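You operate a simulated robot arm through the tools that you are given. There is no shell and no other tool. Be economical: measure what you need, move in short steps, check, and stop when the job is done.

You are at the controls of a simulated two-armed robot. One attempt, no reset.

JOB
Take the lid off the white tub on the top of the vice bench and lay it down there.

Only the result counts: the job must be done as asked and must still hold three seconds after the hand-in. Knocking over, shifting, dropping, spilling or breaking anything else fails it. A push-on lid holds only when it is set on centred and level and pressed home; a screw cap is set on level and turned clockwise until tight.

ROBOT AND FRAMES
Two 6-joint arms with two-finger grippers on one trunk, on a base that drives. Base frame: it is fixed to the floor where the robot stands at the start and does not move with it; the origin is under the middle of the robot, x ahead of it, y to its left, z up; the surface under the hand at the start is at about z = 860. Readings come in mm, degrees, newtons and seconds.
The left shoulder is at the start at [30, 178, 1063], the right one opposite. With the tool pointing down near the work surface each hand reaches from about 480 to 820 mm from the robot's upright axis, wherever it stands, measured 20 degrees to its own side. Payload 2.54 kg a hand.
The TCP of each hand is the grasp point between the finger pads, 30 mm short of the fingertips. In the tool frame z runs along the fingers and y along their closing line. The gripper opens to 116 mm. The gripper's body begins 95 mm behind the TCP.
Orientation is that of the tool frame in the base frame, as a unit quaternion [x, y, z, w]. With the fingers straight down and closing along the base's y, the tool's x points along the base's -x, its y along +y and its z along -z.

CONTROLS
- The arms move only by the tool servo_tool. It takes "left_motion", "right_motion" or both (then of equal length, played together; a hand with none holds still); each is a list that holds one entry, the list of rows, each a list of 7 numbers: the closure in counts, from 0 (fully open) to 255 (shut), then the shift along the tool's x, y, z in units of 25 mm (1.0 is 25 mm), then the turn, a rotation vector about the tool's x, y, z in units of 8 degrees (1.0 is 8 degrees). In form: [[[claw, dx, dy, dz, ax, ay, az], ...]]. A call has 1 to 10 rows; each row shifts and turns the commanded pose from where the row before left it, along the tool's axes as they then stand. A call with a number of a shift or a turn outside -1 to 1 is refused whole. Each row takes 0.2 s and may step no farther than 50 mm and 8.6 degrees from the row before; otherwise, or with a gripper value out of range, the whole call is refused. A pose out of reach is approached as far as the arm can. The call stops where the force on the tool passes 40 N (or 10 N more than at its start, if that is more) or the arm is blocked; 0.2 s more then pass. Each finger travels about 153 mm/s and halts on what it meets, pressing with about 31 N; the grip force reading is that of the motor and also rises with nothing between the fingers. The clock runs only during rows and for 0.2 s after the last one: add rows that do not move to give the fingers time. The reply holds the time, the measured pose of the TCP, the force on the tool along the base axes, the opening and the grip force, in the units named above and with some noise, with the torque about the TCP (base axes, N m) and any sound that the robot's microphone picked up.
- Cameras (640 x 400 px; columns grow to the right, rows downward): "scene" is now at [39.9, 15.9, 1786]; the picture's right is [0.23, -0.97, 0.00], its down [-0.78, -0.18, -0.60] and it looks along [0.59, 0.14, -0.80] (base axes); focal length 267 px, centre (320, 200). "left" rides on the left gripper at [69, 15, -122] in its tool frame; the picture's right is [-0.21, 0.98, 0.00], its down [-0.83, -0.18, -0.53] and it looks along [-0.52, -0.11, 0.85] (tool axes); focal length 251 px, centre (320, 200). "right" rides on the right gripper at [69, -15, -122] in its tool frame; the picture's right is [0.21, 0.98, 0.00], its down [-0.83, 0.18, -0.53] and it looks along [-0.52, 0.11, 0.85] (tool axes); focal length 251 px, centre (320, 200). There is no depth. A picture from a camera that has moved, and an enlarged one, comes with that camera's place and axes in the base frame and with its lens. The place of the scene camera against the robot may be out by one fixed shift of up to 12 mm in any direction.
- camera(camera): a new picture of that camera. It takes no simulated time.
- move_column(by): slides the trunk up (or, below 0, down) by that many mm; the arms and the scene camera ride with it, the base frame stays. It gives what a move gives, with no picture.
- steer(legs): drives the robot by 1 to 6 legs, each [ahead, left, turn to the left] in mm, mm and degrees, along the robot's own axes; the way and the turn of a leg run together, so that a leg with both is an arc; at most 1500 mm and 180 degrees a leg. The arms and the cameras ride along, it lands a little off, and it stops where it bumps. It gives what a move gives.
- aim_head(pan, tilt): turns the head with the scene camera to pan (to the left, within 143 degrees either way) and tilt (down, from -29 to 69), counted from straight ahead of the robot. It gives what a move gives.
- inspect(camera, box): a new picture of the part [left, top, right, bottom] of that camera's present view, enlarged. It takes no simulated time.
- hand_in(): hands the job in; it is judged then, once.

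Go step by step. Nothing tells you exact positions but the pictures and the camera data: compare them with the known pose of the tool, close in by small moves and look again before you grip or let go. The budget is 120 turns and 100 pictures, counting those below and the enlarged ones. Unless the task says otherwise, let go and move clear before handing in, and close with one line.

The tools are called after "Call:" as a command line: name --argument value ..., lists and objects as JSON in quotes. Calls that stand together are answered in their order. servo_tool: Moves the arms, as the interface text tells. Its arguments: {"type":"object","properties":{"left_motion":{"type":"array","items":{"type":"array","items":{"type":"array","items":{"type":"number"}}}},"right_motion":{"type":"array","items":{"type":"array","items":{"type":"array","items":{"type":"number"}}}}},"required":[]} The other tools are called the same way: move_column (by) slides the trunk up or down; steer (legs) drives the base; aim_head (pan, tilt) turns the head that bears the scene camera; camera (camera) takes a picture; inspect (camera, box) takes an enlarged picture of a part of a camera's view; hand_in () hands the job in.

At the start:

```text
t: 0.0
left_position: [424.4, 263.5, 1227.3]
left_tool_rot: [-0.001, 1.0, 0.0, -0.001]
left_wrist_force: [0.6, 0.3, -0.4]
left_wrist_torque: [0.0, 0.01, -0.02]
left_gripper_width: 116.0
left_gripper_force: 0.1
right_position: [563.5, -105.1, 1187.3]
right_tool_rot: [0.0, 1.0, 0.0, 0.0]
right_wrist_force: [-0.4, 0.0, 0.2]
right_wrist_torque: [0.02, 0.02, 0.05]
right_gripper_width: 116.0
right_gripper_force: 0.0
trunk travel left (down, up): [-275.0, 265.0]
robot x, y, heading: [-0.5, 0.3, 0.2]
head pan, tilt: [13.4, 52.9]
```

scene: 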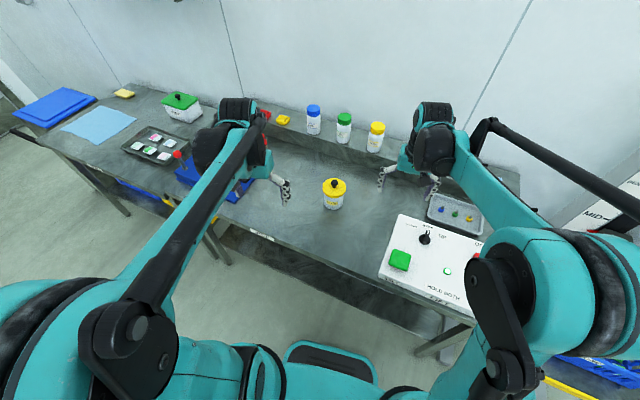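
right: 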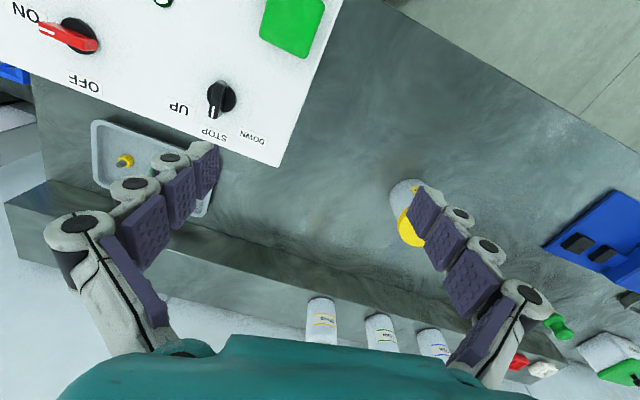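
left: 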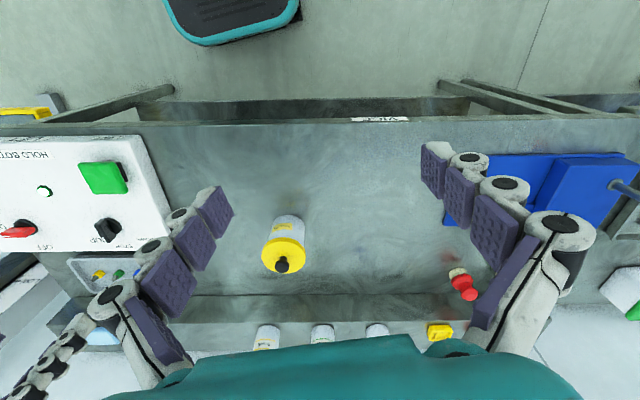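

I see a white tub with a yellow lid and black knob in front, and a white box with a green lid farther left; I need to find out which bench is the vice bench. I'll enlarge the views.

Call:
inspect --camera "scene" --box '[240, 80, 440, 260]'

Call:
inspect --camera "left" --box '[220, 90, 420, 290]'

Call:
inspect --camera "scene" --box '[20, 70, 300, 250]'

```text
2.22 times, centred on (340, 170) of scene
camera zoom: at [39.9, 15.9, 1786.0], right [0.23, -0.97, 0.0], down [-0.78, -0.18, -0.6], along [0.59, 0.14, -0.8], focal length 594 px, centre (276, 267)
```

zoom: 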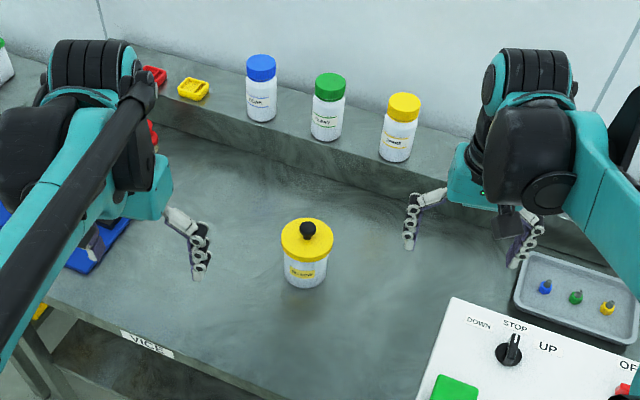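

```text
2.00 times, centred on (320, 190) of left
camera zoom: at [355.9, 278.1, 1348.8], right [0.21, 0.98, 0.0], down [0.83, -0.18, 0.53], along [0.52, -0.11, -0.85], focal length 503 px, centre (320, 220)
```

zoom: 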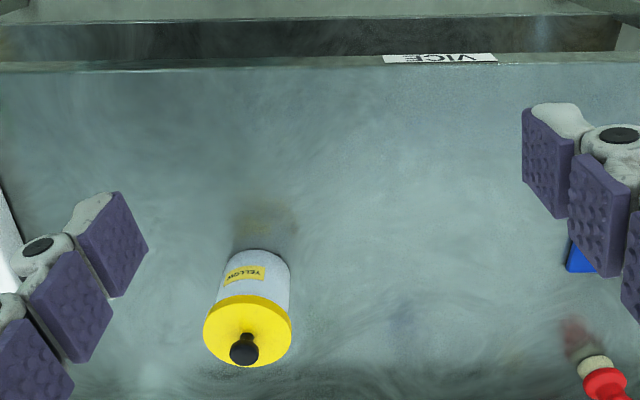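

```text
2.22 times, centred on (160, 160) of scene
camera zoom: at [39.9, 15.9, 1786.0], right [0.23, -0.97, 0.0], down [-0.78, -0.18, -0.6], along [0.59, 0.14, -0.8], focal length 594 px, centre (676, 289)
```

zoom: 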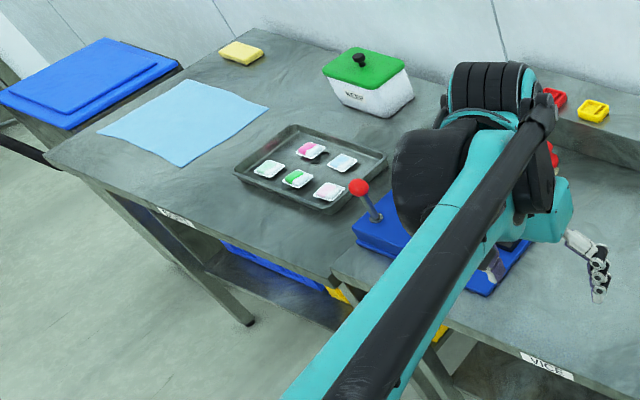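

The target is the yellow-lidded tub on the bench marked VICE, with its knob at about (720, 119, 980). I'll bring the left hand over it at height and move the right hand aside.

Call:
servo_tool --left_motion '[[[0, -1, -0.58, 0, 0, 0, 0], [0, -1, -0.58, 0, 0, 0, 0], [0, -1, -0.58, 0, 0, 0, 0], [0, -1, -0.58, 0, 0, 0, 0], [0, -1, -0.58, 0, 0, 0, 0], [0, -1, -0.58, 0, 0, 0, 0], [0, -1, -0.58, 0, 0, 0, 0], [0, -1, -0.58, 0, 0, 0, 0], [0, -1, -0.58, 0, 0, 0, 0], [0, -1, -0.58, 0, 0, 0, 0]]]' --right_motion '[[[0, 0, -0.6, 0, 0, 0, 0], [0, 0, -0.6, 0, 0, 0, 0], [0, 0, -0.6, 0, 0, 0, 0], [0, 0, -0.6, 0, 0, 0, 0], [0, 0, -0.6, 0, 0, 0, 0], [0, 0, -0.6, 0, 0, 0, 0], [0, 0, -0.6, 0, 0, 0, 0], [0, 0, -0.6, 0, 0, 0, 0], [0, 0, -0.6, 0, 0, 0, 0], [0, 0, -0.6, 0, 0, 0, 0]]]'

```text
t: 2.2
left_position: [678.1, 118.1, 1225.1]
left_tool_rot: [0.001, 1.0, 0.0, -0.001]
left_wrist_force: [-0.2, 0.6, -0.2]
left_wrist_torque: [0.02, 0.03, -0.05]
left_gripper_width: 116.2
left_gripper_force: 0.1
right_position: [564.5, -255.4, 1185.2]
right_tool_rot: [0.0, 1.0, 0.0, 0.0]
right_wrist_force: [-0.4, 0.5, -0.2]
right_wrist_torque: [0.0, 0.04, 0.03]
right_gripper_width: 115.9
right_gripper_force: 0.1
trunk travel left (down, up): [-275.0, 265.0]
robot x, y, heading: [-0.3, 1.8, 0.1]
head pan, tilt: [13.4, 52.9]
```

The left hand is nearly above the tub at height. I'll look with the wrist and scene cameras to refine the knob position.

Call:
camera --camera "left"

Call:
camera --camera "scene"

Call:
camera --camera "right"

```text
93 pictures are left
camera left: at [607.6, 132.2, 1348.1], right [0.21, 0.98, 0.0], down [0.83, -0.18, 0.53], along [0.52, -0.11, -0.85], focal length 251 px, centre (320, 200)
```

left: 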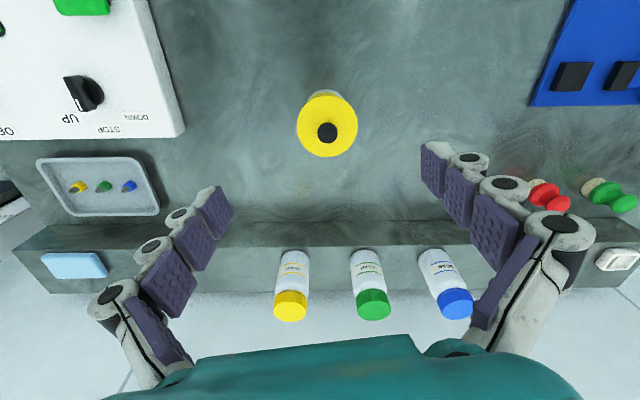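

```text
92 pictures are left
camera scene: at [41.7, 14.7, 1785.9], right [0.23, -0.97, 0.0], down [-0.78, -0.18, -0.6], along [0.59, 0.14, -0.8], focal length 267 px, centre (320, 200)
```

scene: 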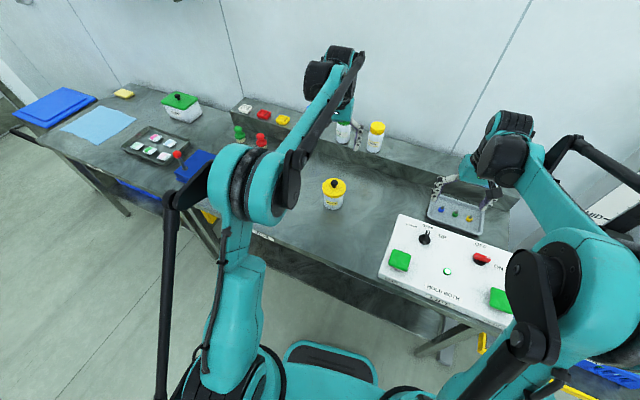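

```text
91 pictures are left
camera right: at [495.5, -269.1, 1307.3], right [-0.22, 0.98, 0.0], down [0.83, 0.18, 0.53], along [0.52, 0.12, -0.85], focal length 251 px, centre (320, 200)
```

right: 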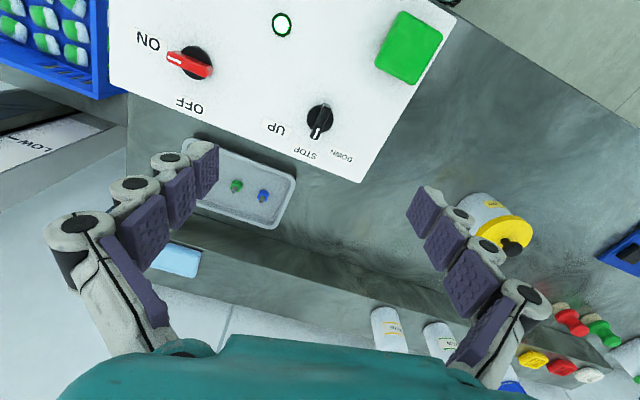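

Knob refined at about (719, 119, 982). I'll zoom in to judge the lid's geometry.

Call:
inspect --camera "right" --box '[430, 170, 560, 270]'

Call:
inspect --camera "scene" --box '[300, 165, 370, 225]'

Call:
inspect --camera "left" --box '[280, 70, 380, 170]'

```text
4.00 times, centred on (495, 220) of right
camera zoom: at [495.5, -269.1, 1307.3], right [-0.22, 0.98, 0.0], down [0.83, 0.18, 0.53], along [0.52, 0.12, -0.85], focal length 1006 px, centre (-380, 120)
```

zoom: 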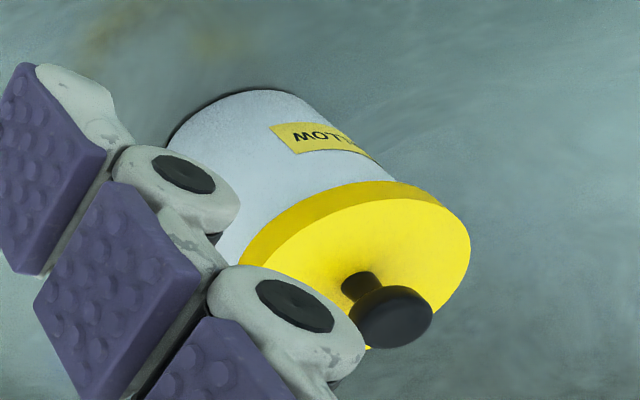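

```text
6.67 times, centred on (335, 195) of scene
camera zoom: at [41.7, 14.7, 1785.9], right [0.23, -0.97, 0.0], down [-0.78, -0.18, -0.6], along [0.59, 0.14, -0.8], focal length 1781 px, centre (220, 233)
```

zoom: 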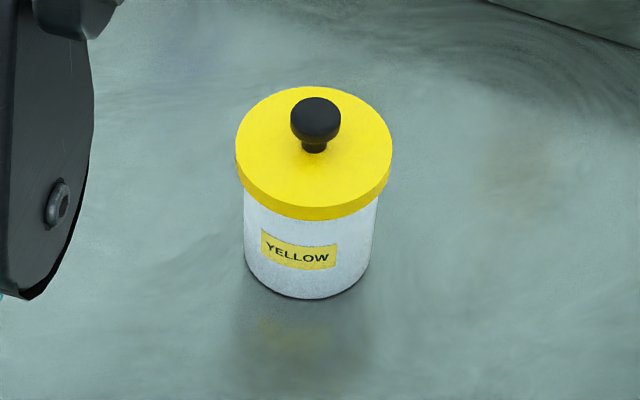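

```text
4.00 times, centred on (330, 120) of left
camera zoom: at [607.6, 132.2, 1348.1], right [0.21, 0.98, 0.0], down [0.83, -0.18, 0.53], along [0.52, -0.11, -0.85], focal length 1006 px, centre (280, 520)
```

zoom: 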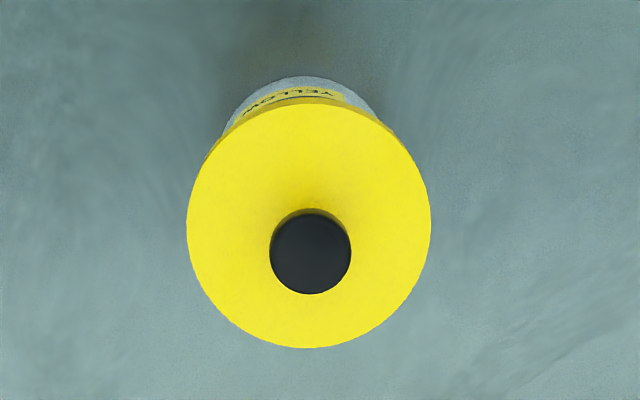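

The lid has a knob ~29 mm wide with its top at about z 988 and the lid top at ~952. I'll go above it and descend to z≈1060.

Call:
servo_tool --left_motion '[[[60, -0.83, 0.06, 0.5, 0, 0, 0], [60, -0.83, 0, 1, 0, 0, 0], [60, 0, 0, 1, 0, 0, 0], [60, 0, 0, 1, 0, 0, 0], [60, 0, 0, 1, 0, 0, 0], [60, 0, 0, 1, 0, 0, 0], [60, 0, 0, 1, 0, 0, 0], [60, 0, 0, 0, 0, 0, 0]]]'

Call:
camera --camera "left"

Call:
camera --camera "right"

```text
t: 4.0
left_position: [714.9, 120.5, 1065.1]
left_tool_rot: [0.0, 1.0, -0.001, 0.0]
left_wrist_force: [0.3, 0.3, -0.6]
left_wrist_torque: [0.0, 0.01, 0.0]
left_gripper_width: 88.8
left_gripper_force: 0.0
right_position: [562.6, -254.4, 1186.3]
right_tool_rot: [0.0, 1.0, -0.001, 0.0]
right_wrist_force: [-0.2, -0.5, -0.1]
right_wrist_torque: [0.03, -0.02, 0.0]
right_gripper_width: 115.9
right_gripper_force: 0.1
trunk travel left (down, up): [-275.0, 265.0]
robot x, y, heading: [0.7, 0.5, 0.0]
head pan, tilt: [13.4, 52.9]
```

```text
87 pictures are left
camera left: at [646.4, 135.1, 1186.4], right [0.21, 0.98, 0.0], down [0.83, -0.18, 0.53], along [0.52, -0.11, -0.85], focal length 251 px, centre (320, 200)
```

left: 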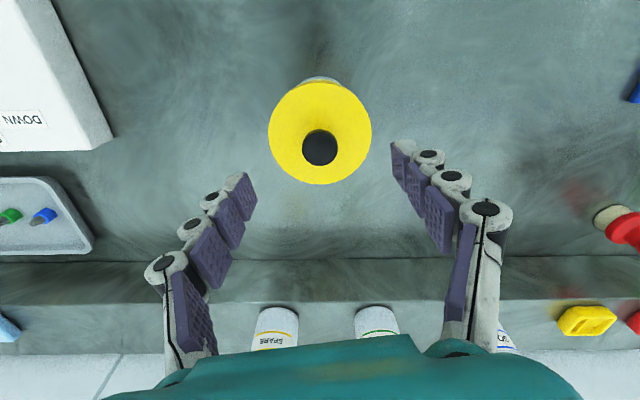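

```text
86 pictures are left
camera right: at [493.8, -268.4, 1308.1], right [-0.21, 0.98, 0.0], down [0.83, 0.18, 0.53], along [0.52, 0.11, -0.85], focal length 251 px, centre (320, 200)
```

right: 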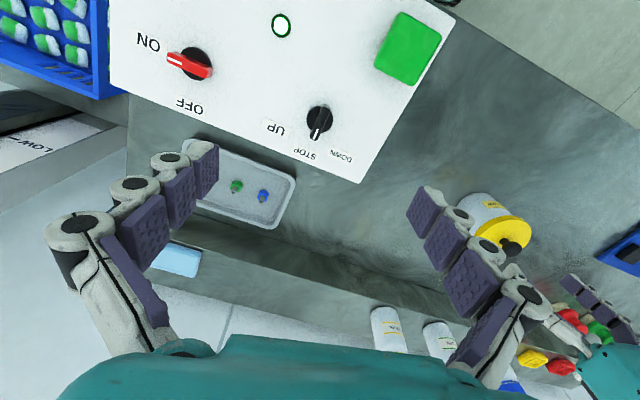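

Knob estimate is about (719, 120), top near z 985. I'll correct x slightly, descend to z≈1000 and look.

Call:
servo_tool --left_motion '[[[60, -0.16, 0, 0.9, 0, 0, 0], [60, 0, 0, 0.9, 0, 0, 0], [60, 0, 0, 0.8, 0, 0, 0], [100, 0, 0, 0, 0, 0, 0]]]'

Call:
camera --camera "left"

Call:
inspect --camera "right" --box '[430, 170, 640, 330]'

Call:
inspect --camera "scene" --box '[280, 130, 390, 220]'

```text
t: 5.0
left_position: [720.8, 121.2, 998.7]
left_tool_rot: [0.001, 1.0, 0.0, 0.0]
left_wrist_force: [0.0, -0.2, 0.8]
left_wrist_torque: [-0.02, 0.0, 0.0]
left_gripper_width: 70.3
left_gripper_force: 0.0
right_position: [563.1, -254.5, 1187.8]
right_tool_rot: [0.0, 1.0, 0.0, 0.0]
right_wrist_force: [-1.3, 0.5, 0.7]
right_wrist_torque: [0.02, -0.04, -0.01]
right_gripper_width: 115.9
right_gripper_force: 0.1
trunk travel left (down, up): [-275.0, 265.0]
robot x, y, heading: [-2.1, -3.5, -0.0]
head pan, tilt: [13.4, 52.9]
```

```text
85 pictures are left
camera left: at [650.7, 135.3, 1121.7], right [0.21, 0.98, 0.0], down [0.83, -0.18, 0.53], along [0.52, -0.11, -0.85], focal length 251 px, centre (320, 200)
```

left: 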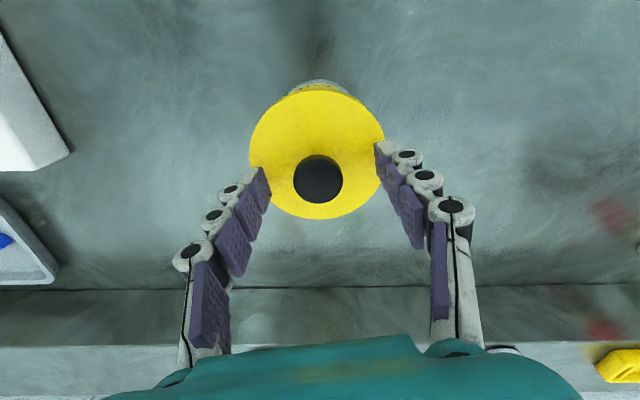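

```text
2.50 times, centred on (535, 250) of right
camera zoom: at [493.8, -268.3, 1308.1], right [-0.21, 0.98, 0.0], down [0.83, 0.18, 0.53], along [0.52, 0.11, -0.85], focal length 629 px, centre (-218, 75)
```

zoom: 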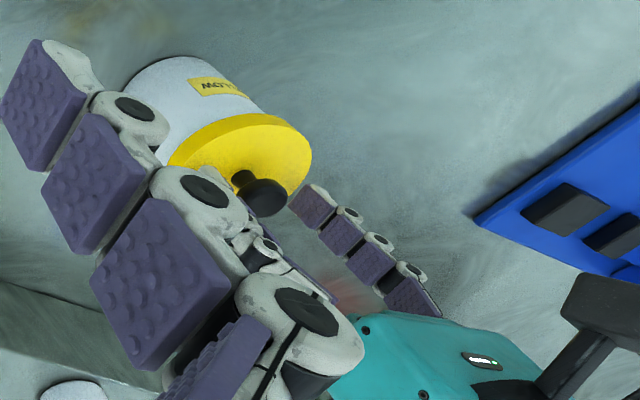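

```text
4.44 times, centred on (335, 175) of scene
camera zoom: at [39.5, 15.8, 1786.0], right [0.23, -0.97, 0.0], down [-0.78, -0.18, -0.6], along [0.59, 0.14, -0.8], focal length 1188 px, centre (253, 311)
```

zoom: 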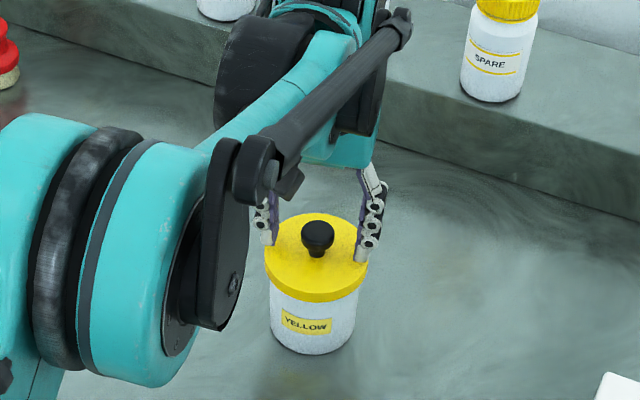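

The knob sits well between the fingers. I'll go down 7 mm more and close gently on it.

Call:
servo_tool --left_motion '[[[100, 0, -0.04, 0.28, 0, 0, 0], [130, 0, 0, 0, 0, 0, 0], [160, 0, 0, 0, 0, 0, 0], [180, 0, 0, 0, 0, 0, 0], [190, 0, 0, 0, 0, 0, 0], [200, 0, 0, 0, 0, 0, 0], [215, 0, 0, 0, 0, 0, 0], [230, 0, 0, 0, 0, 0, 0], [255, 0, 0, 0, 0, 0, 0], [255, 0, 0, 0, 0, 0, 0]]]'

Call:
camera --camera "left"

```text
t: 7.2
left_position: [719.9, 119.5, 992.2]
left_tool_rot: [0.0, 1.0, 0.001, 0.001]
left_wrist_force: [1.7, 0.0, 22.2]
left_wrist_torque: [0.01, -0.03, -0.02]
left_gripper_width: 25.8
left_gripper_force: 31.0
right_position: [560.7, -254.2, 1186.7]
right_tool_rot: [0.0, 1.0, 0.0, 0.002]
right_wrist_force: [0.3, 0.3, 0.3]
right_wrist_torque: [-0.02, -0.03, 0.0]
right_gripper_width: 116.0
right_gripper_force: 0.2
trunk travel left (down, up): [-275.0, 265.0]
robot x, y, heading: [-1.8, 4.1, 0.2]
head pan, tilt: [13.4, 52.9]
```

```text
82 pictures are left
camera left: at [649.6, 133.6, 1115.6], right [0.21, 0.98, 0.0], down [0.82, -0.18, 0.54], along [0.52, -0.11, -0.84], focal length 251 px, centre (320, 200)
```

left: 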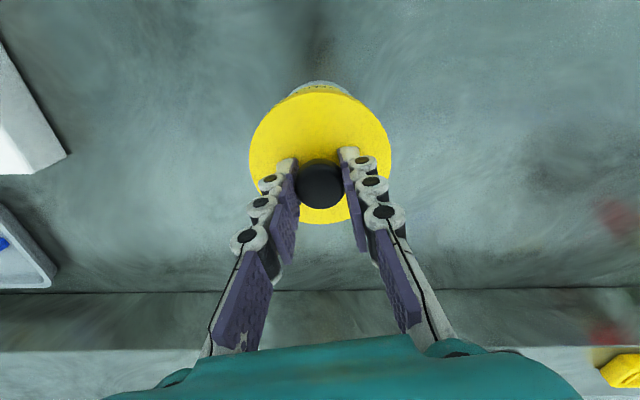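

The knob is gripped (25.8 mm), with the tips pressing lightly on the lid. I'll lift in small steps and watch the force and the tub.

Call:
servo_tool --left_motion '[[[255, 0, 0, -0.1, 0, 0, 0], [255, 0, 0, -0.1, 0, 0, 0], [255, 0, 0, -0.1, 0, 0, 0], [255, 0, 0, 0, 0, 0, 0]]]'

Call:
inspect --camera "scene" --box '[280, 130, 390, 220]'

```text
t: 8.2
left_position: [720.1, 119.3, 999.3]
left_tool_rot: [0.0, 1.0, 0.0, 0.0]
left_wrist_force: [-0.4, 0.3, -0.9]
left_wrist_torque: [0.01, -0.03, 0.0]
left_gripper_width: 25.8
left_gripper_force: 30.7
right_position: [563.5, -253.7, 1185.9]
right_tool_rot: [0.0, 1.0, 0.0, 0.0]
right_wrist_force: [-0.7, 0.9, 0.5]
right_wrist_torque: [0.05, 0.02, 0.0]
right_gripper_width: 116.2
right_gripper_force: 0.0
trunk travel left (down, up): [-275.0, 265.0]
robot x, y, heading: [0.9, 0.6, -0.1]
head pan, tilt: [13.4, 52.9]
```

```text
4.44 times, centred on (335, 175) of scene
camera zoom: at [40.1, 15.9, 1786.0], right [0.23, -0.97, 0.0], down [-0.78, -0.18, -0.6], along [0.59, 0.14, -0.8], focal length 1188 px, centre (253, 311)
```

zoom: 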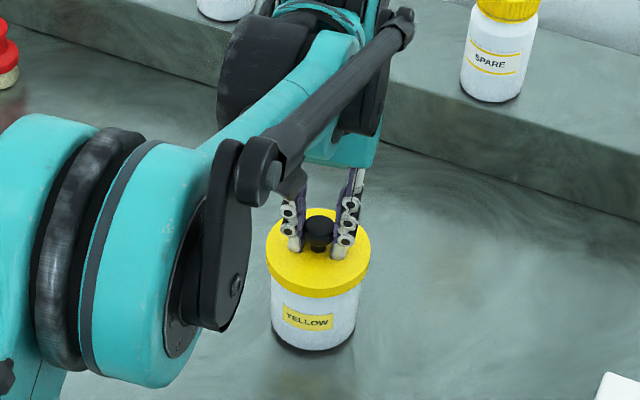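

It's unclear whether the tub came up with the lid; I'll zoom in on the tub's foot.

Call:
inspect --camera "scene" --box '[315, 170, 365, 220]'

Call:
inspect --camera "right" --box '[430, 170, 560, 270]'

```text
8.00 times, centred on (340, 195) of scene
camera zoom: at [40.1, 15.9, 1786.0], right [0.23, -0.97, 0.0], down [-0.78, -0.18, -0.6], along [0.59, 0.14, -0.8], focal length 2138 px, centre (160, 240)
```

zoom: 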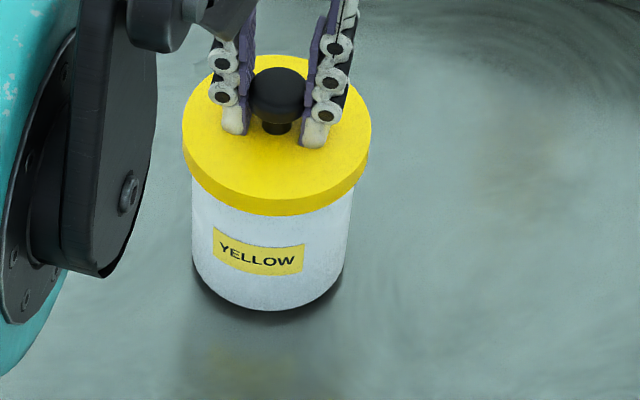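

```text
4.00 times, centred on (495, 220) of right
camera zoom: at [494.3, -268.3, 1307.9], right [-0.21, 0.98, 0.0], down [0.83, 0.18, 0.53], along [0.52, 0.11, -0.85], focal length 1006 px, centre (-380, 120)
```

zoom: 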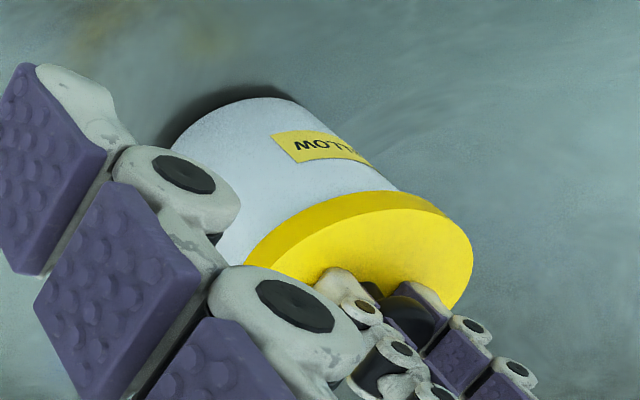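

The tub came up with its lid, so the lid holds and the other hand must hold the tub. I'll set the tub back down and keep the knob gripped; meanwhile the right hand raises, ready to turn.

Call:
servo_tool --left_motion '[[[255, 0, 0, 0.1, 0, 0, 0], [255, 0, 0, 0.1, 0, 0, 0], [255, 0, 0, 0.04, 0, 0, 0], [255, 0, 0, 0, 0, 0, 0]]]'

Call:
inspect --camera "scene" --box '[315, 170, 365, 220]'

```text
t: 9.2
left_position: [720.5, 119.9, 994.5]
left_tool_rot: [0.0, 1.0, 0.0, 0.0]
left_wrist_force: [1.0, 0.2, 1.5]
left_wrist_torque: [-0.01, 0.0, 0.0]
left_gripper_width: 25.6
left_gripper_force: 31.3
right_position: [563.5, -255.2, 1186.5]
right_tool_rot: [0.0, 1.0, 0.001, 0.0]
right_wrist_force: [0.0, -0.2, 0.2]
right_wrist_torque: [0.0, 0.02, -0.01]
right_gripper_width: 116.0
right_gripper_force: 0.1
trunk travel left (down, up): [-275.0, 265.0]
robot x, y, heading: [-1.5, -1.2, -0.1]
head pan, tilt: [13.4, 52.9]
```

```text
8.00 times, centred on (340, 195) of scene
camera zoom: at [39.8, 15.8, 1786.0], right [0.23, -0.97, 0.0], down [-0.78, -0.18, -0.6], along [0.59, 0.14, -0.8], focal length 2138 px, centre (160, 240)
```

zoom: 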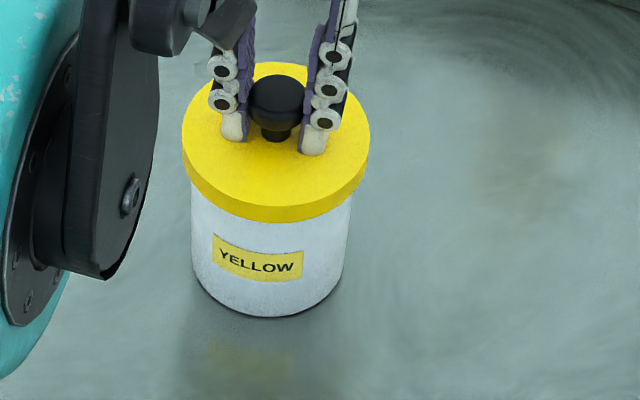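

The tub is back on the bench. Now I'll yaw the right hand (−110° in total) so its camera side leads; first 80° in place.

Call:
servo_tool --right_motion '[[[0, 0, 0, 0, 0, 0, 1], [0, 0, 0, 0, 0, 0, 1], [0, 0, 0, 0, 0, 0, 1], [0, 0, 0, 0, 0, 0, 1], [0, 0, 0, 0, 0, 0, 1], [0, 0, 0, 0, 0, 0, 1], [0, 0, 0, 0, 0, 0, 1], [0, 0, 0, 0, 0, 0, 1], [0, 0, 0, 0, 0, 0, 1], [0, 0, 0, 0, 0, 0, 1]]]' --left_motion '[[[255, 0, 0, 0.05, 0, 0, 0], [255, 0, 0, 0, 0, 0, 0], [255, 0, 0, 0, 0, 0, 0], [255, 0, 0, 0, 0, 0, 0], [255, 0, 0, 0, 0, 0, 0], [255, 0, 0, 0, 0, 0, 0], [255, 0, 0, 0, 0, 0, 0], [255, 0, 0, 0, 0, 0, 0], [255, 0, 0, 0, 0, 0, 0], [255, 0, 0, 0, 0, 0, 0]]]'

Call:
camera --camera "right"

Call:
camera --camera "scene"

```text
t: 11.4
left_position: [719.5, 119.2, 993.6]
left_tool_rot: [0.0, 1.0, 0.0, 0.001]
left_wrist_force: [1.7, 0.1, 16.9]
left_wrist_torque: [0.0, -0.03, -0.01]
left_gripper_width: 25.5
left_gripper_force: 31.1
right_position: [560.5, -254.4, 1187.7]
right_tool_rot: [0.644, 0.765, 0.001, 0.0]
right_wrist_force: [-0.2, -0.4, -0.1]
right_wrist_torque: [-0.01, 0.0, -0.01]
right_gripper_width: 115.9
right_gripper_force: 0.1
trunk travel left (down, up): [-275.0, 265.0]
robot x, y, heading: [1.2, 0.8, 0.1]
head pan, tilt: [13.4, 52.9]
```

```text
77 pictures are left
camera right: at [534.8, -188.1, 1308.7], right [0.93, 0.38, 0.0], down [0.32, -0.78, 0.53], along [0.2, -0.49, -0.85], focal length 251 px, centre (320, 200)
```

right: 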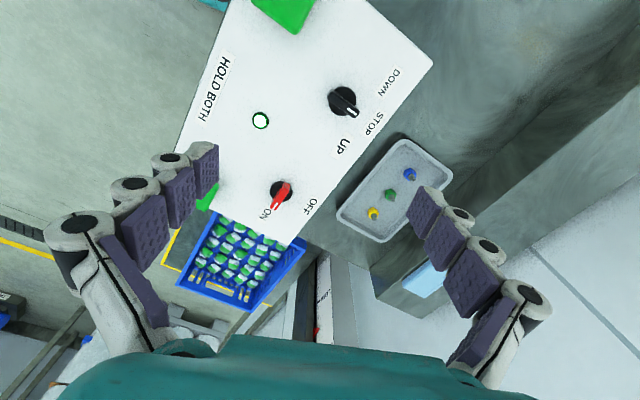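

```text
76 pictures are left
camera scene: at [38.0, 15.5, 1786.1], right [0.23, -0.97, 0.0], down [-0.78, -0.18, -0.6], along [0.59, 0.14, -0.8], focal length 267 px, centre (320, 200)
```

scene: 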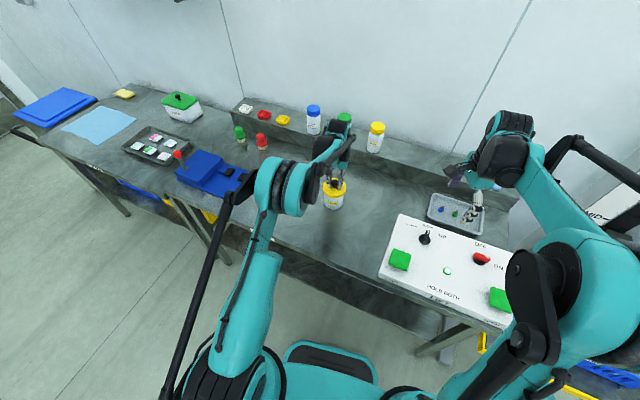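

Yaw works. I'll finish the yaw to −110° and start pitching the fingers up.

Call:
servo_tool --right_motion '[[[0, 0, 0, 0, 0, 0, 0.94], [0, 0, 0, 0, 0, 0, 0.94], [0, 0, 0, 0, 0, 0, 0.94], [0, 0, 0, 0, 0, 0, 0.93], [0, 0, 0, 0, 0, 1, 0], [0, 0, 0, 0, 0, 1, 0], [0, 0, 0, 0, 0, 1, 0], [0, 0, 0, 0, 0, 1, 0], [0, 0, 0, 0, 0, 0, 0]]]'

Call:
camera --camera "scene"

```text
t: 13.4
left_position: [720.2, 118.5, 992.6]
left_tool_rot: [0.0, 1.0, 0.001, 0.001]
left_wrist_force: [1.1, 0.8, 13.9]
left_wrist_torque: [-0.03, 0.04, 0.03]
left_gripper_width: 25.5
left_gripper_force: 31.0
right_position: [561.6, -254.6, 1187.7]
right_tool_rot: [0.788, 0.551, 0.227, -0.157]
right_wrist_force: [0.6, -0.4, 0.8]
right_wrist_torque: [0.01, -0.02, 0.05]
right_gripper_width: 116.1
right_gripper_force: 0.0
trunk travel left (down, up): [-275.0, 265.0]
robot x, y, heading: [0.9, 0.9, 0.1]
head pan, tilt: [13.4, 52.9]
```

```text
75 pictures are left
camera scene: at [38.0, 15.9, 1786.1], right [0.23, -0.97, 0.0], down [-0.78, -0.18, -0.6], along [0.59, 0.14, -0.8], focal length 267 px, centre (320, 200)
```

scene: 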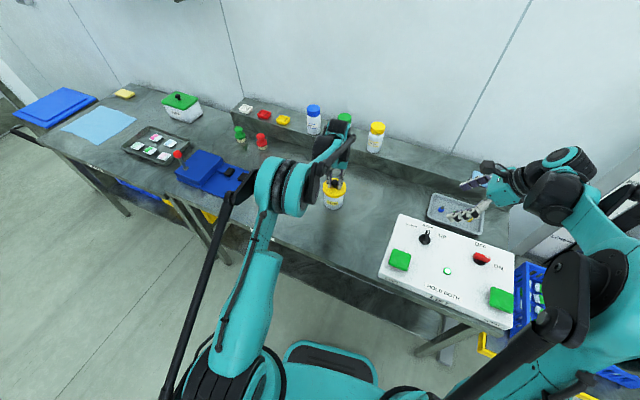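

Continuing: finish the pitch to 30° below horizontal and move toward the tub at height.

Call:
servo_tool --right_motion '[[[0, 0, 0, 0, 0, 0.875, 0], [0, 0, 0, 0, 0, 0.875, 0], [0, 0, 0, 0, 0, 0.875, 0], [0, 0, 0, 0, 0, 0.875, 0], [0, 0.525, 0.091, 0.908, 0, 0, 0], [0, 0.525, 0.091, 0.908, 0, 0, 0], [0, 0.525, 0.091, 0.908, 0, 0, 0], [0, 0.525, 0.091, 0.908, 0, 0, 0], [0, 0.525, 0.091, 0.908, 0, 0, 0]]]'

Call:
camera --camera "scene"

Call:
camera --camera "right"

```text
t: 15.4
left_position: [720.4, 118.8, 992.6]
left_tool_rot: [-0.001, 1.0, 0.0, 0.001]
left_wrist_force: [-0.5, -1.0, 13.1]
left_wrist_torque: [0.02, 0.0, 0.01]
left_gripper_width: 25.3
left_gripper_force: 31.0
right_position: [616.7, -133.6, 1187.9]
right_tool_rot: [0.709, 0.497, 0.41, -0.287]
right_wrist_force: [0.5, 0.1, 0.2]
right_wrist_torque: [0.01, 0.0, -0.02]
right_gripper_width: 115.7
right_gripper_force: 0.1
trunk travel left (down, up): [-275.0, 265.0]
robot x, y, heading: [-1.1, 2.5, 0.0]
head pan, tilt: [13.4, 52.9]
```

```text
74 pictures are left
camera scene: at [38.0, 16.2, 1786.1], right [0.23, -0.97, 0.0], down [-0.78, -0.18, -0.6], along [0.59, 0.14, -0.8], focal length 267 px, centre (320, 200)
```

scene: 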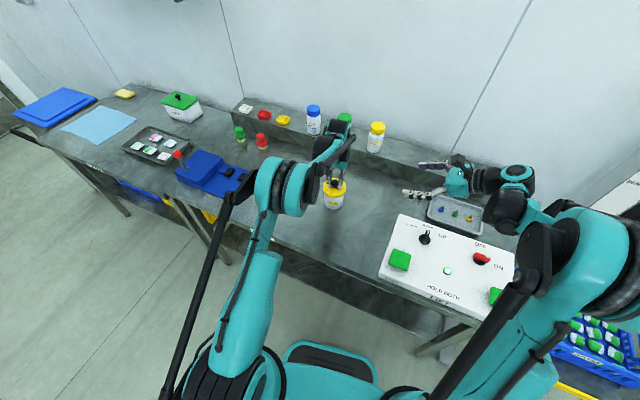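

```text
73 pictures are left
camera right: at [578.7, -194.4, 1307.2], right [0.95, -0.23, 0.19], down [-0.13, -0.88, -0.45], along [0.27, 0.4, -0.87], focal length 251 px, centre (320, 200)
```

right: 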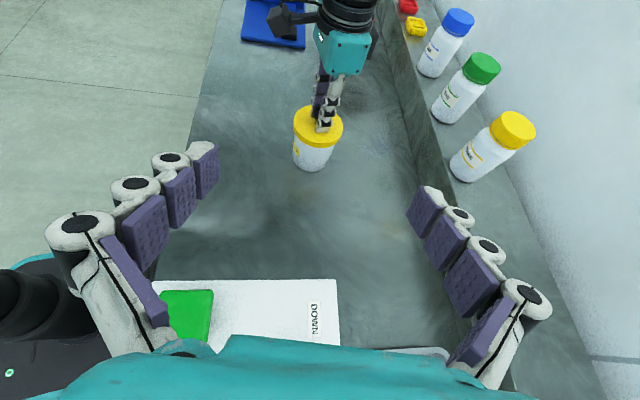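

Clear view with the tub centred between the right fingers. I'll go on to the pregrasp spot (about 170 mm short of the tub), then descend partway.

Call:
servo_tool --right_motion '[[[0, 0.525, 0.05, 0.908, 0, 0, 0], [0, 0.525, 0.05, 0.908, 0, 0, 0], [0, 0.525, 0.05, 0.908, 0, 0, 0], [0, -0.98, 0, 0.566, 0, 0, 0], [0, -0.98, 0, 0.566, 0, 0, 0], [0, -0.98, 0, 0.566, 0, 0, 0], [0, -0.98, 0, 0.566, 0, 0, 0], [0, -0.98, 0, 0.566, 0, 0, 0], [0, -0.98, 0, 0.566, 0, 0, 0]]]'

Call:
camera --camera "scene"

Call:
camera --camera "right"

```text
t: 17.4
left_position: [719.3, 118.7, 993.6]
left_tool_rot: [0.001, 1.0, 0.001, 0.002]
left_wrist_force: [0.0, 0.0, 13.6]
left_wrist_torque: [0.02, -0.01, 0.02]
left_gripper_width: 25.4
left_gripper_force: 31.0
right_position: [647.8, -62.7, 1017.5]
right_tool_rot: [0.709, 0.497, 0.41, -0.286]
right_wrist_force: [-0.2, 0.5, -0.7]
right_wrist_torque: [-0.01, -0.02, 0.02]
right_gripper_width: 116.1
right_gripper_force: 0.2
trunk travel left (down, up): [-275.0, 265.0]
robot x, y, heading: [-1.8, 0.4, -0.3]
head pan, tilt: [13.4, 52.9]
```

```text
72 pictures are left
camera scene: at [38.1, 15.3, 1786.1], right [0.23, -0.97, 0.0], down [-0.78, -0.18, -0.6], along [0.59, 0.14, -0.8], focal length 267 px, centre (320, 200)
```

scene: 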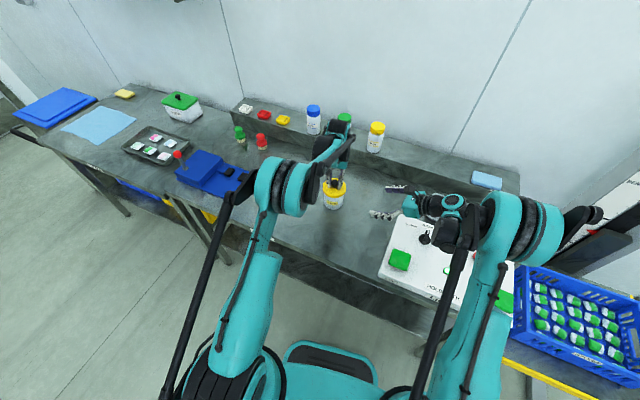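

```text
71 pictures are left
camera right: at [609.4, -123.0, 1137.5], right [0.95, -0.23, 0.19], down [-0.13, -0.88, -0.45], along [0.27, 0.4, -0.87], focal length 251 px, centre (320, 200)
```

right: 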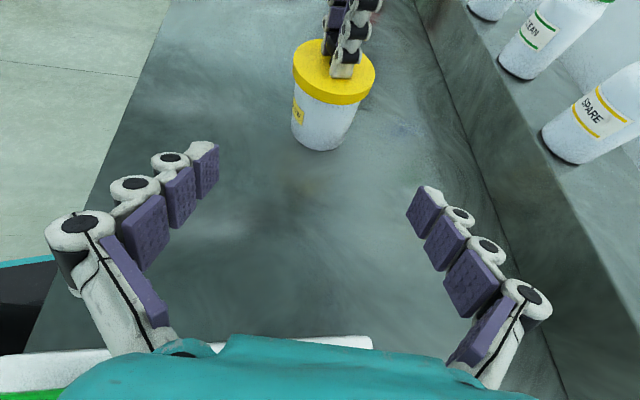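

The console is low (top ~890), so the wrist has clearance. I'll descend to z≈905 at this standoff.

Call:
servo_tool --right_motion '[[[0, -0.97, 0.054, 0.56, 0, 0, 0], [0, -0.97, 0.054, 0.56, 0, 0, 0], [0, -0.97, 0.054, 0.56, 0, 0, 0], [0, -0.97, 0.054, 0.56, 0, 0, 0], [0, 0, 0, 0, 0, 0, 0]]]'

Call:
camera --camera "scene"

Call:
camera --camera "right"

Call:
camera --camera "left"

```text
t: 18.6
left_position: [719.6, 118.9, 993.8]
left_tool_rot: [0.0, 1.0, 0.0, 0.001]
left_wrist_force: [-0.4, 0.2, 15.0]
left_wrist_torque: [0.0, 0.0, -0.03]
left_gripper_width: 25.7
left_gripper_force: 31.8
right_position: [652.7, -64.8, 905.9]
right_tool_rot: [0.709, 0.497, 0.409, -0.286]
right_wrist_force: [-0.1, -0.1, 0.3]
right_wrist_torque: [-0.02, 0.01, 0.02]
right_gripper_width: 115.9
right_gripper_force: 0.1
trunk travel left (down, up): [-275.0, 265.0]
robot x, y, heading: [1.9, -3.0, -0.2]
head pan, tilt: [13.4, 52.9]
```

```text
70 pictures are left
camera scene: at [38.0, 15.6, 1786.1], right [0.23, -0.97, 0.0], down [-0.78, -0.18, -0.6], along [0.59, 0.14, -0.8], focal length 267 px, centre (320, 200)
```

scene: 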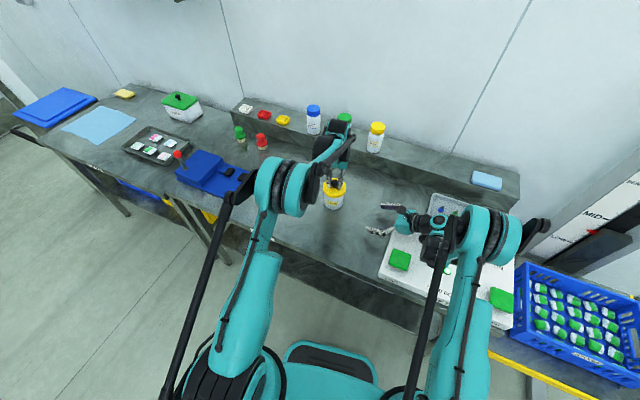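

```text
69 pictures are left
camera right: at [613.9, -125.1, 1026.3], right [0.95, -0.23, 0.19], down [-0.13, -0.88, -0.45], along [0.27, 0.4, -0.87], focal length 251 px, centre (320, 200)
```

right: 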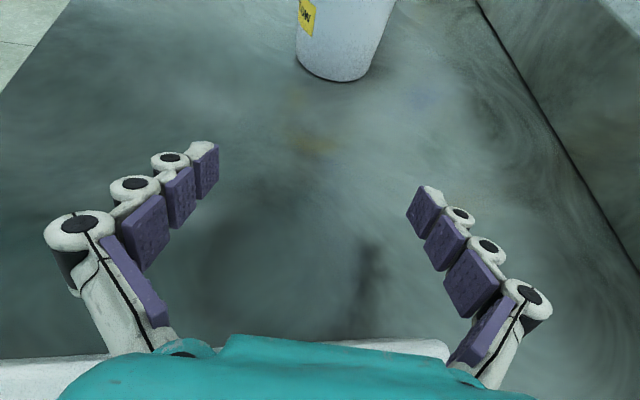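

```text
68 pictures are left
camera left: at [650.5, 133.1, 1115.7], right [0.21, 0.98, 0.0], down [0.83, -0.18, 0.53], along [0.52, -0.11, -0.84], focal length 251 px, centre (320, 200)
```

left: 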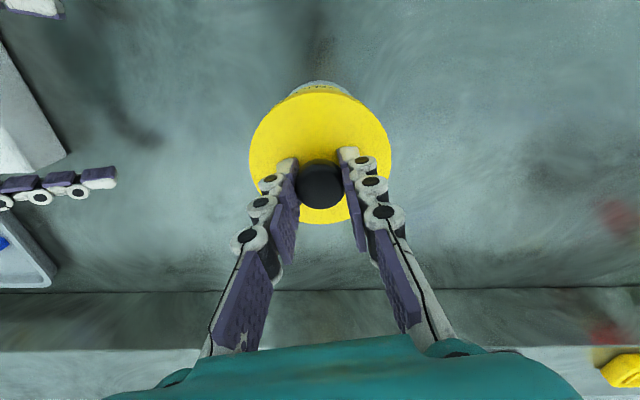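

Aligned laterally. I'll advance 130 mm toward the tub and check with the cameras before surrounding it.

Call:
servo_tool --right_motion '[[[0, 0.464, 0, 0.932, 0, 0, 0], [0, 0.464, 0, 0.932, 0, 0, 0], [0, 0.464, 0, 0.932, 0, 0, 0], [0, 0.464, 0, 0.932, 0, 0, 0], [0, 0.464, 0, 0.932, 0, 0, 0], [0, 0, 0, 0, 0, 0, 0]]]'

Call:
camera --camera "right"

Call:
camera --camera "left"

Call:
inspect --camera "scene" --box '[290, 150, 450, 250]'

```text
t: 20.0
left_position: [720.1, 118.6, 993.0]
left_tool_rot: [0.0, 1.0, -0.001, 0.001]
left_wrist_force: [0.1, -0.9, 14.7]
left_wrist_torque: [-0.03, 0.01, 0.03]
left_gripper_width: 25.9
left_gripper_force: 31.2
right_position: [697.8, 57.5, 897.4]
right_tool_rot: [0.709, 0.497, 0.41, -0.287]
right_wrist_force: [-1.1, 0.1, -0.1]
right_wrist_torque: [0.02, -0.03, -0.01]
right_gripper_width: 115.9
right_gripper_force: 0.0
trunk travel left (down, up): [-275.0, 265.0]
robot x, y, heading: [1.5, -1.7, 0.2]
head pan, tilt: [13.4, 52.9]
```

```text
67 pictures are left
camera right: at [658.9, -2.8, 1018.2], right [0.95, -0.23, 0.19], down [-0.13, -0.88, -0.45], along [0.27, 0.4, -0.87], focal length 251 px, centre (320, 200)
```

right: 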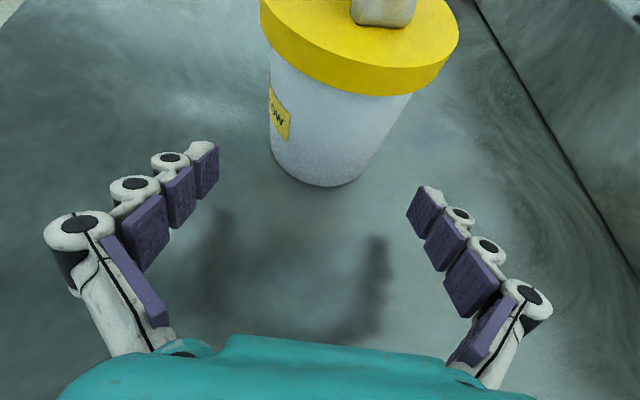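

```text
66 pictures are left
camera left: at [650.5, 133.0, 1115.7], right [0.21, 0.98, 0.0], down [0.83, -0.18, 0.53], along [0.52, -0.11, -0.85], focal length 251 px, centre (320, 200)
```

left: 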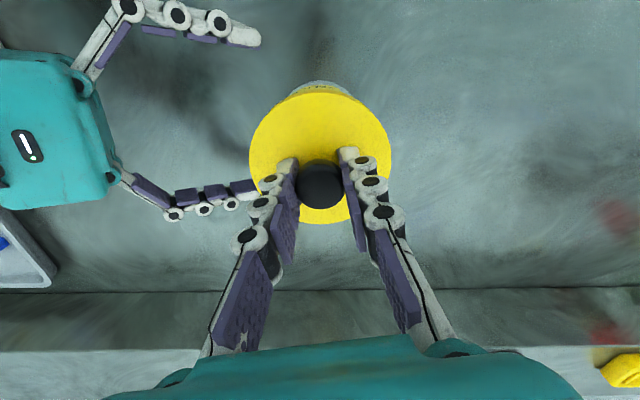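

```text
4.00 times, centred on (370, 200) of scene
camera zoom: at [38.1, 15.3, 1786.1], right [0.23, -0.97, 0.0], down [-0.78, -0.18, -0.6], along [0.59, 0.14, -0.8], focal length 1069 px, centre (120, 200)
```

zoom: 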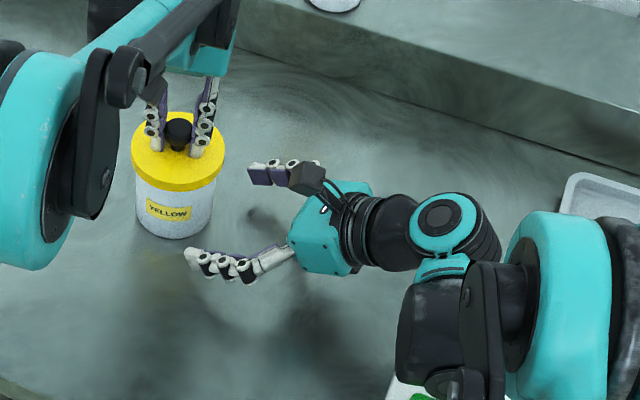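

Centred. I'll advance the last 56 mm so the fingers surround the tub's body below the lid.

Call:
servo_tool --right_motion '[[[0, 0.373, 0, 0.647, 0, 0, 0], [0, 0.373, 0, 0.647, 0, 0, 0], [0, 0.373, 0, 0.647, 0, 0, 0], [0, 0, 0, 0, 0, 0, 0]]]'

Call:
camera --camera "right"

Call:
camera --camera "left"

Call:
inspect --camera "scene" --box '[290, 150, 420, 240]'

```text
t: 21.0
left_position: [719.1, 120.0, 992.9]
left_tool_rot: [-0.001, 1.0, 0.0, 0.001]
left_wrist_force: [0.0, 0.2, 13.9]
left_wrist_torque: [-0.02, -0.02, -0.01]
left_gripper_width: 25.5
left_gripper_force: 30.4
right_position: [716.7, 109.3, 897.1]
right_tool_rot: [0.709, 0.497, 0.41, -0.286]
right_wrist_force: [-0.1, 0.2, -0.3]
right_wrist_torque: [-0.04, -0.02, 0.01]
right_gripper_width: 116.0
right_gripper_force: 0.1
trunk travel left (down, up): [-275.0, 265.0]
robot x, y, heading: [-5.5, -2.0, 0.2]
head pan, tilt: [13.4, 52.9]
```

```text
64 pictures are left
camera right: at [678.3, 49.0, 1017.9], right [0.95, -0.23, 0.19], down [-0.13, -0.88, -0.45], along [0.27, 0.4, -0.87], focal length 251 px, centre (320, 200)
```

right: 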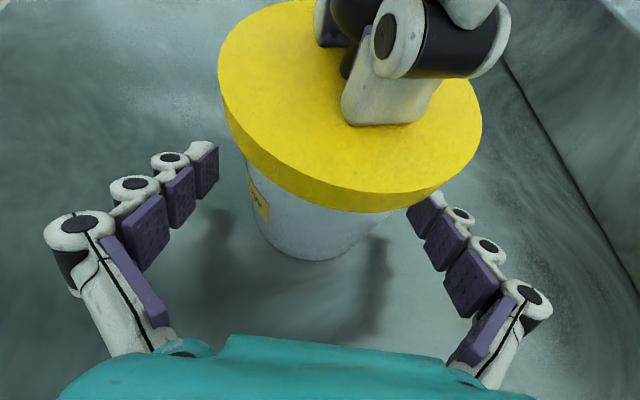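

```text
63 pictures are left
camera left: at [650.5, 133.1, 1115.7], right [0.21, 0.98, 0.0], down [0.83, -0.18, 0.53], along [0.52, -0.11, -0.85], focal length 251 px, centre (320, 200)
```

left: 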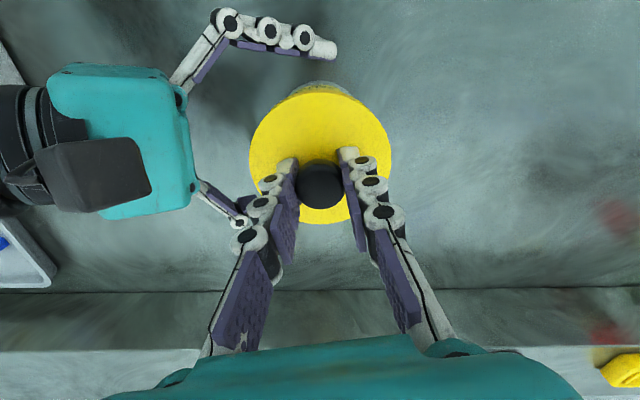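

```text
4.44 times, centred on (355, 195) of scene
camera zoom: at [38.1, 15.4, 1786.1], right [0.23, -0.97, 0.0], down [-0.78, -0.18, -0.6], along [0.59, 0.14, -0.8], focal length 1188 px, centre (164, 222)
```

zoom: 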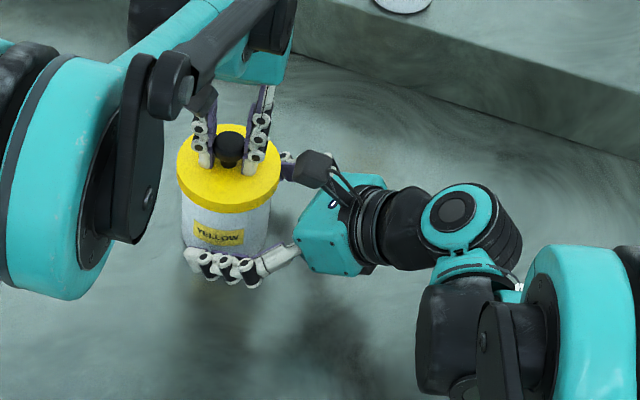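

The fingers straddle the body. Closing the right gripper gradually.

Call:
servo_tool --right_motion '[[[30, 0, 0, 0, 0, 0, 0], [50, 0, 0, 0, 0, 0, 0], [65, 0, 0, 0, 0, 0, 0], [75, 0, 0, 0, 0, 0, 0], [85, 0, 0, 0, 0, 0, 0], [95, 0, 0, 0, 0, 0, 0], [110, 0, 0, 0, 0, 0, 0], [110, 0, 0, 0, 0, 0, 0]]]'

Call:
camera --camera "right"

Call:
inspect --camera "scene" --box '[290, 150, 420, 240]'

```text
t: 22.8
left_position: [719.5, 118.8, 993.8]
left_tool_rot: [0.0, 1.0, 0.001, 0.001]
left_wrist_force: [-0.4, 3.3, 10.0]
left_wrist_torque: [0.13, 0.02, 0.01]
left_gripper_width: 25.7
left_gripper_force: 30.9
right_position: [717.2, 108.7, 898.2]
right_tool_rot: [0.709, 0.496, 0.411, -0.287]
right_wrist_force: [4.3, -7.4, 7.0]
right_wrist_torque: [0.12, -0.06, -0.14]
right_gripper_width: 82.6
right_gripper_force: 31.3
trunk travel left (down, up): [-275.0, 265.0]
robot x, y, heading: [-1.7, -4.0, -0.2]
head pan, tilt: [13.4, 52.9]
```

```text
61 pictures are left
camera right: at [678.3, 48.4, 1018.1], right [0.95, -0.23, 0.19], down [-0.13, -0.88, -0.45], along [0.27, 0.4, -0.87], focal length 251 px, centre (320, 200)
```

right: 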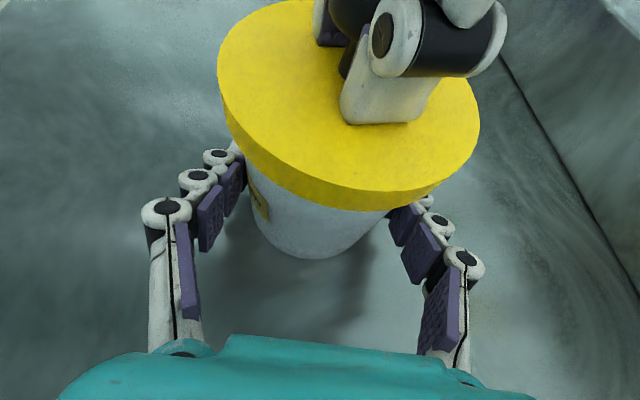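

```text
4.44 times, centred on (355, 195) of scene
camera zoom: at [38.0, 15.1, 1786.1], right [0.23, -0.97, 0.0], down [-0.78, -0.18, -0.6], along [0.59, 0.14, -0.8], focal length 1188 px, centre (164, 222)
```

zoom: 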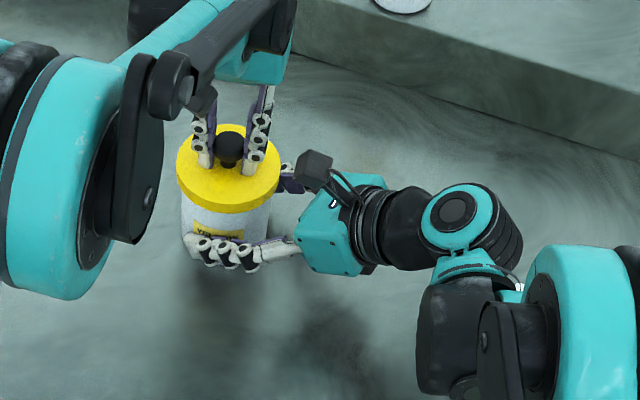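

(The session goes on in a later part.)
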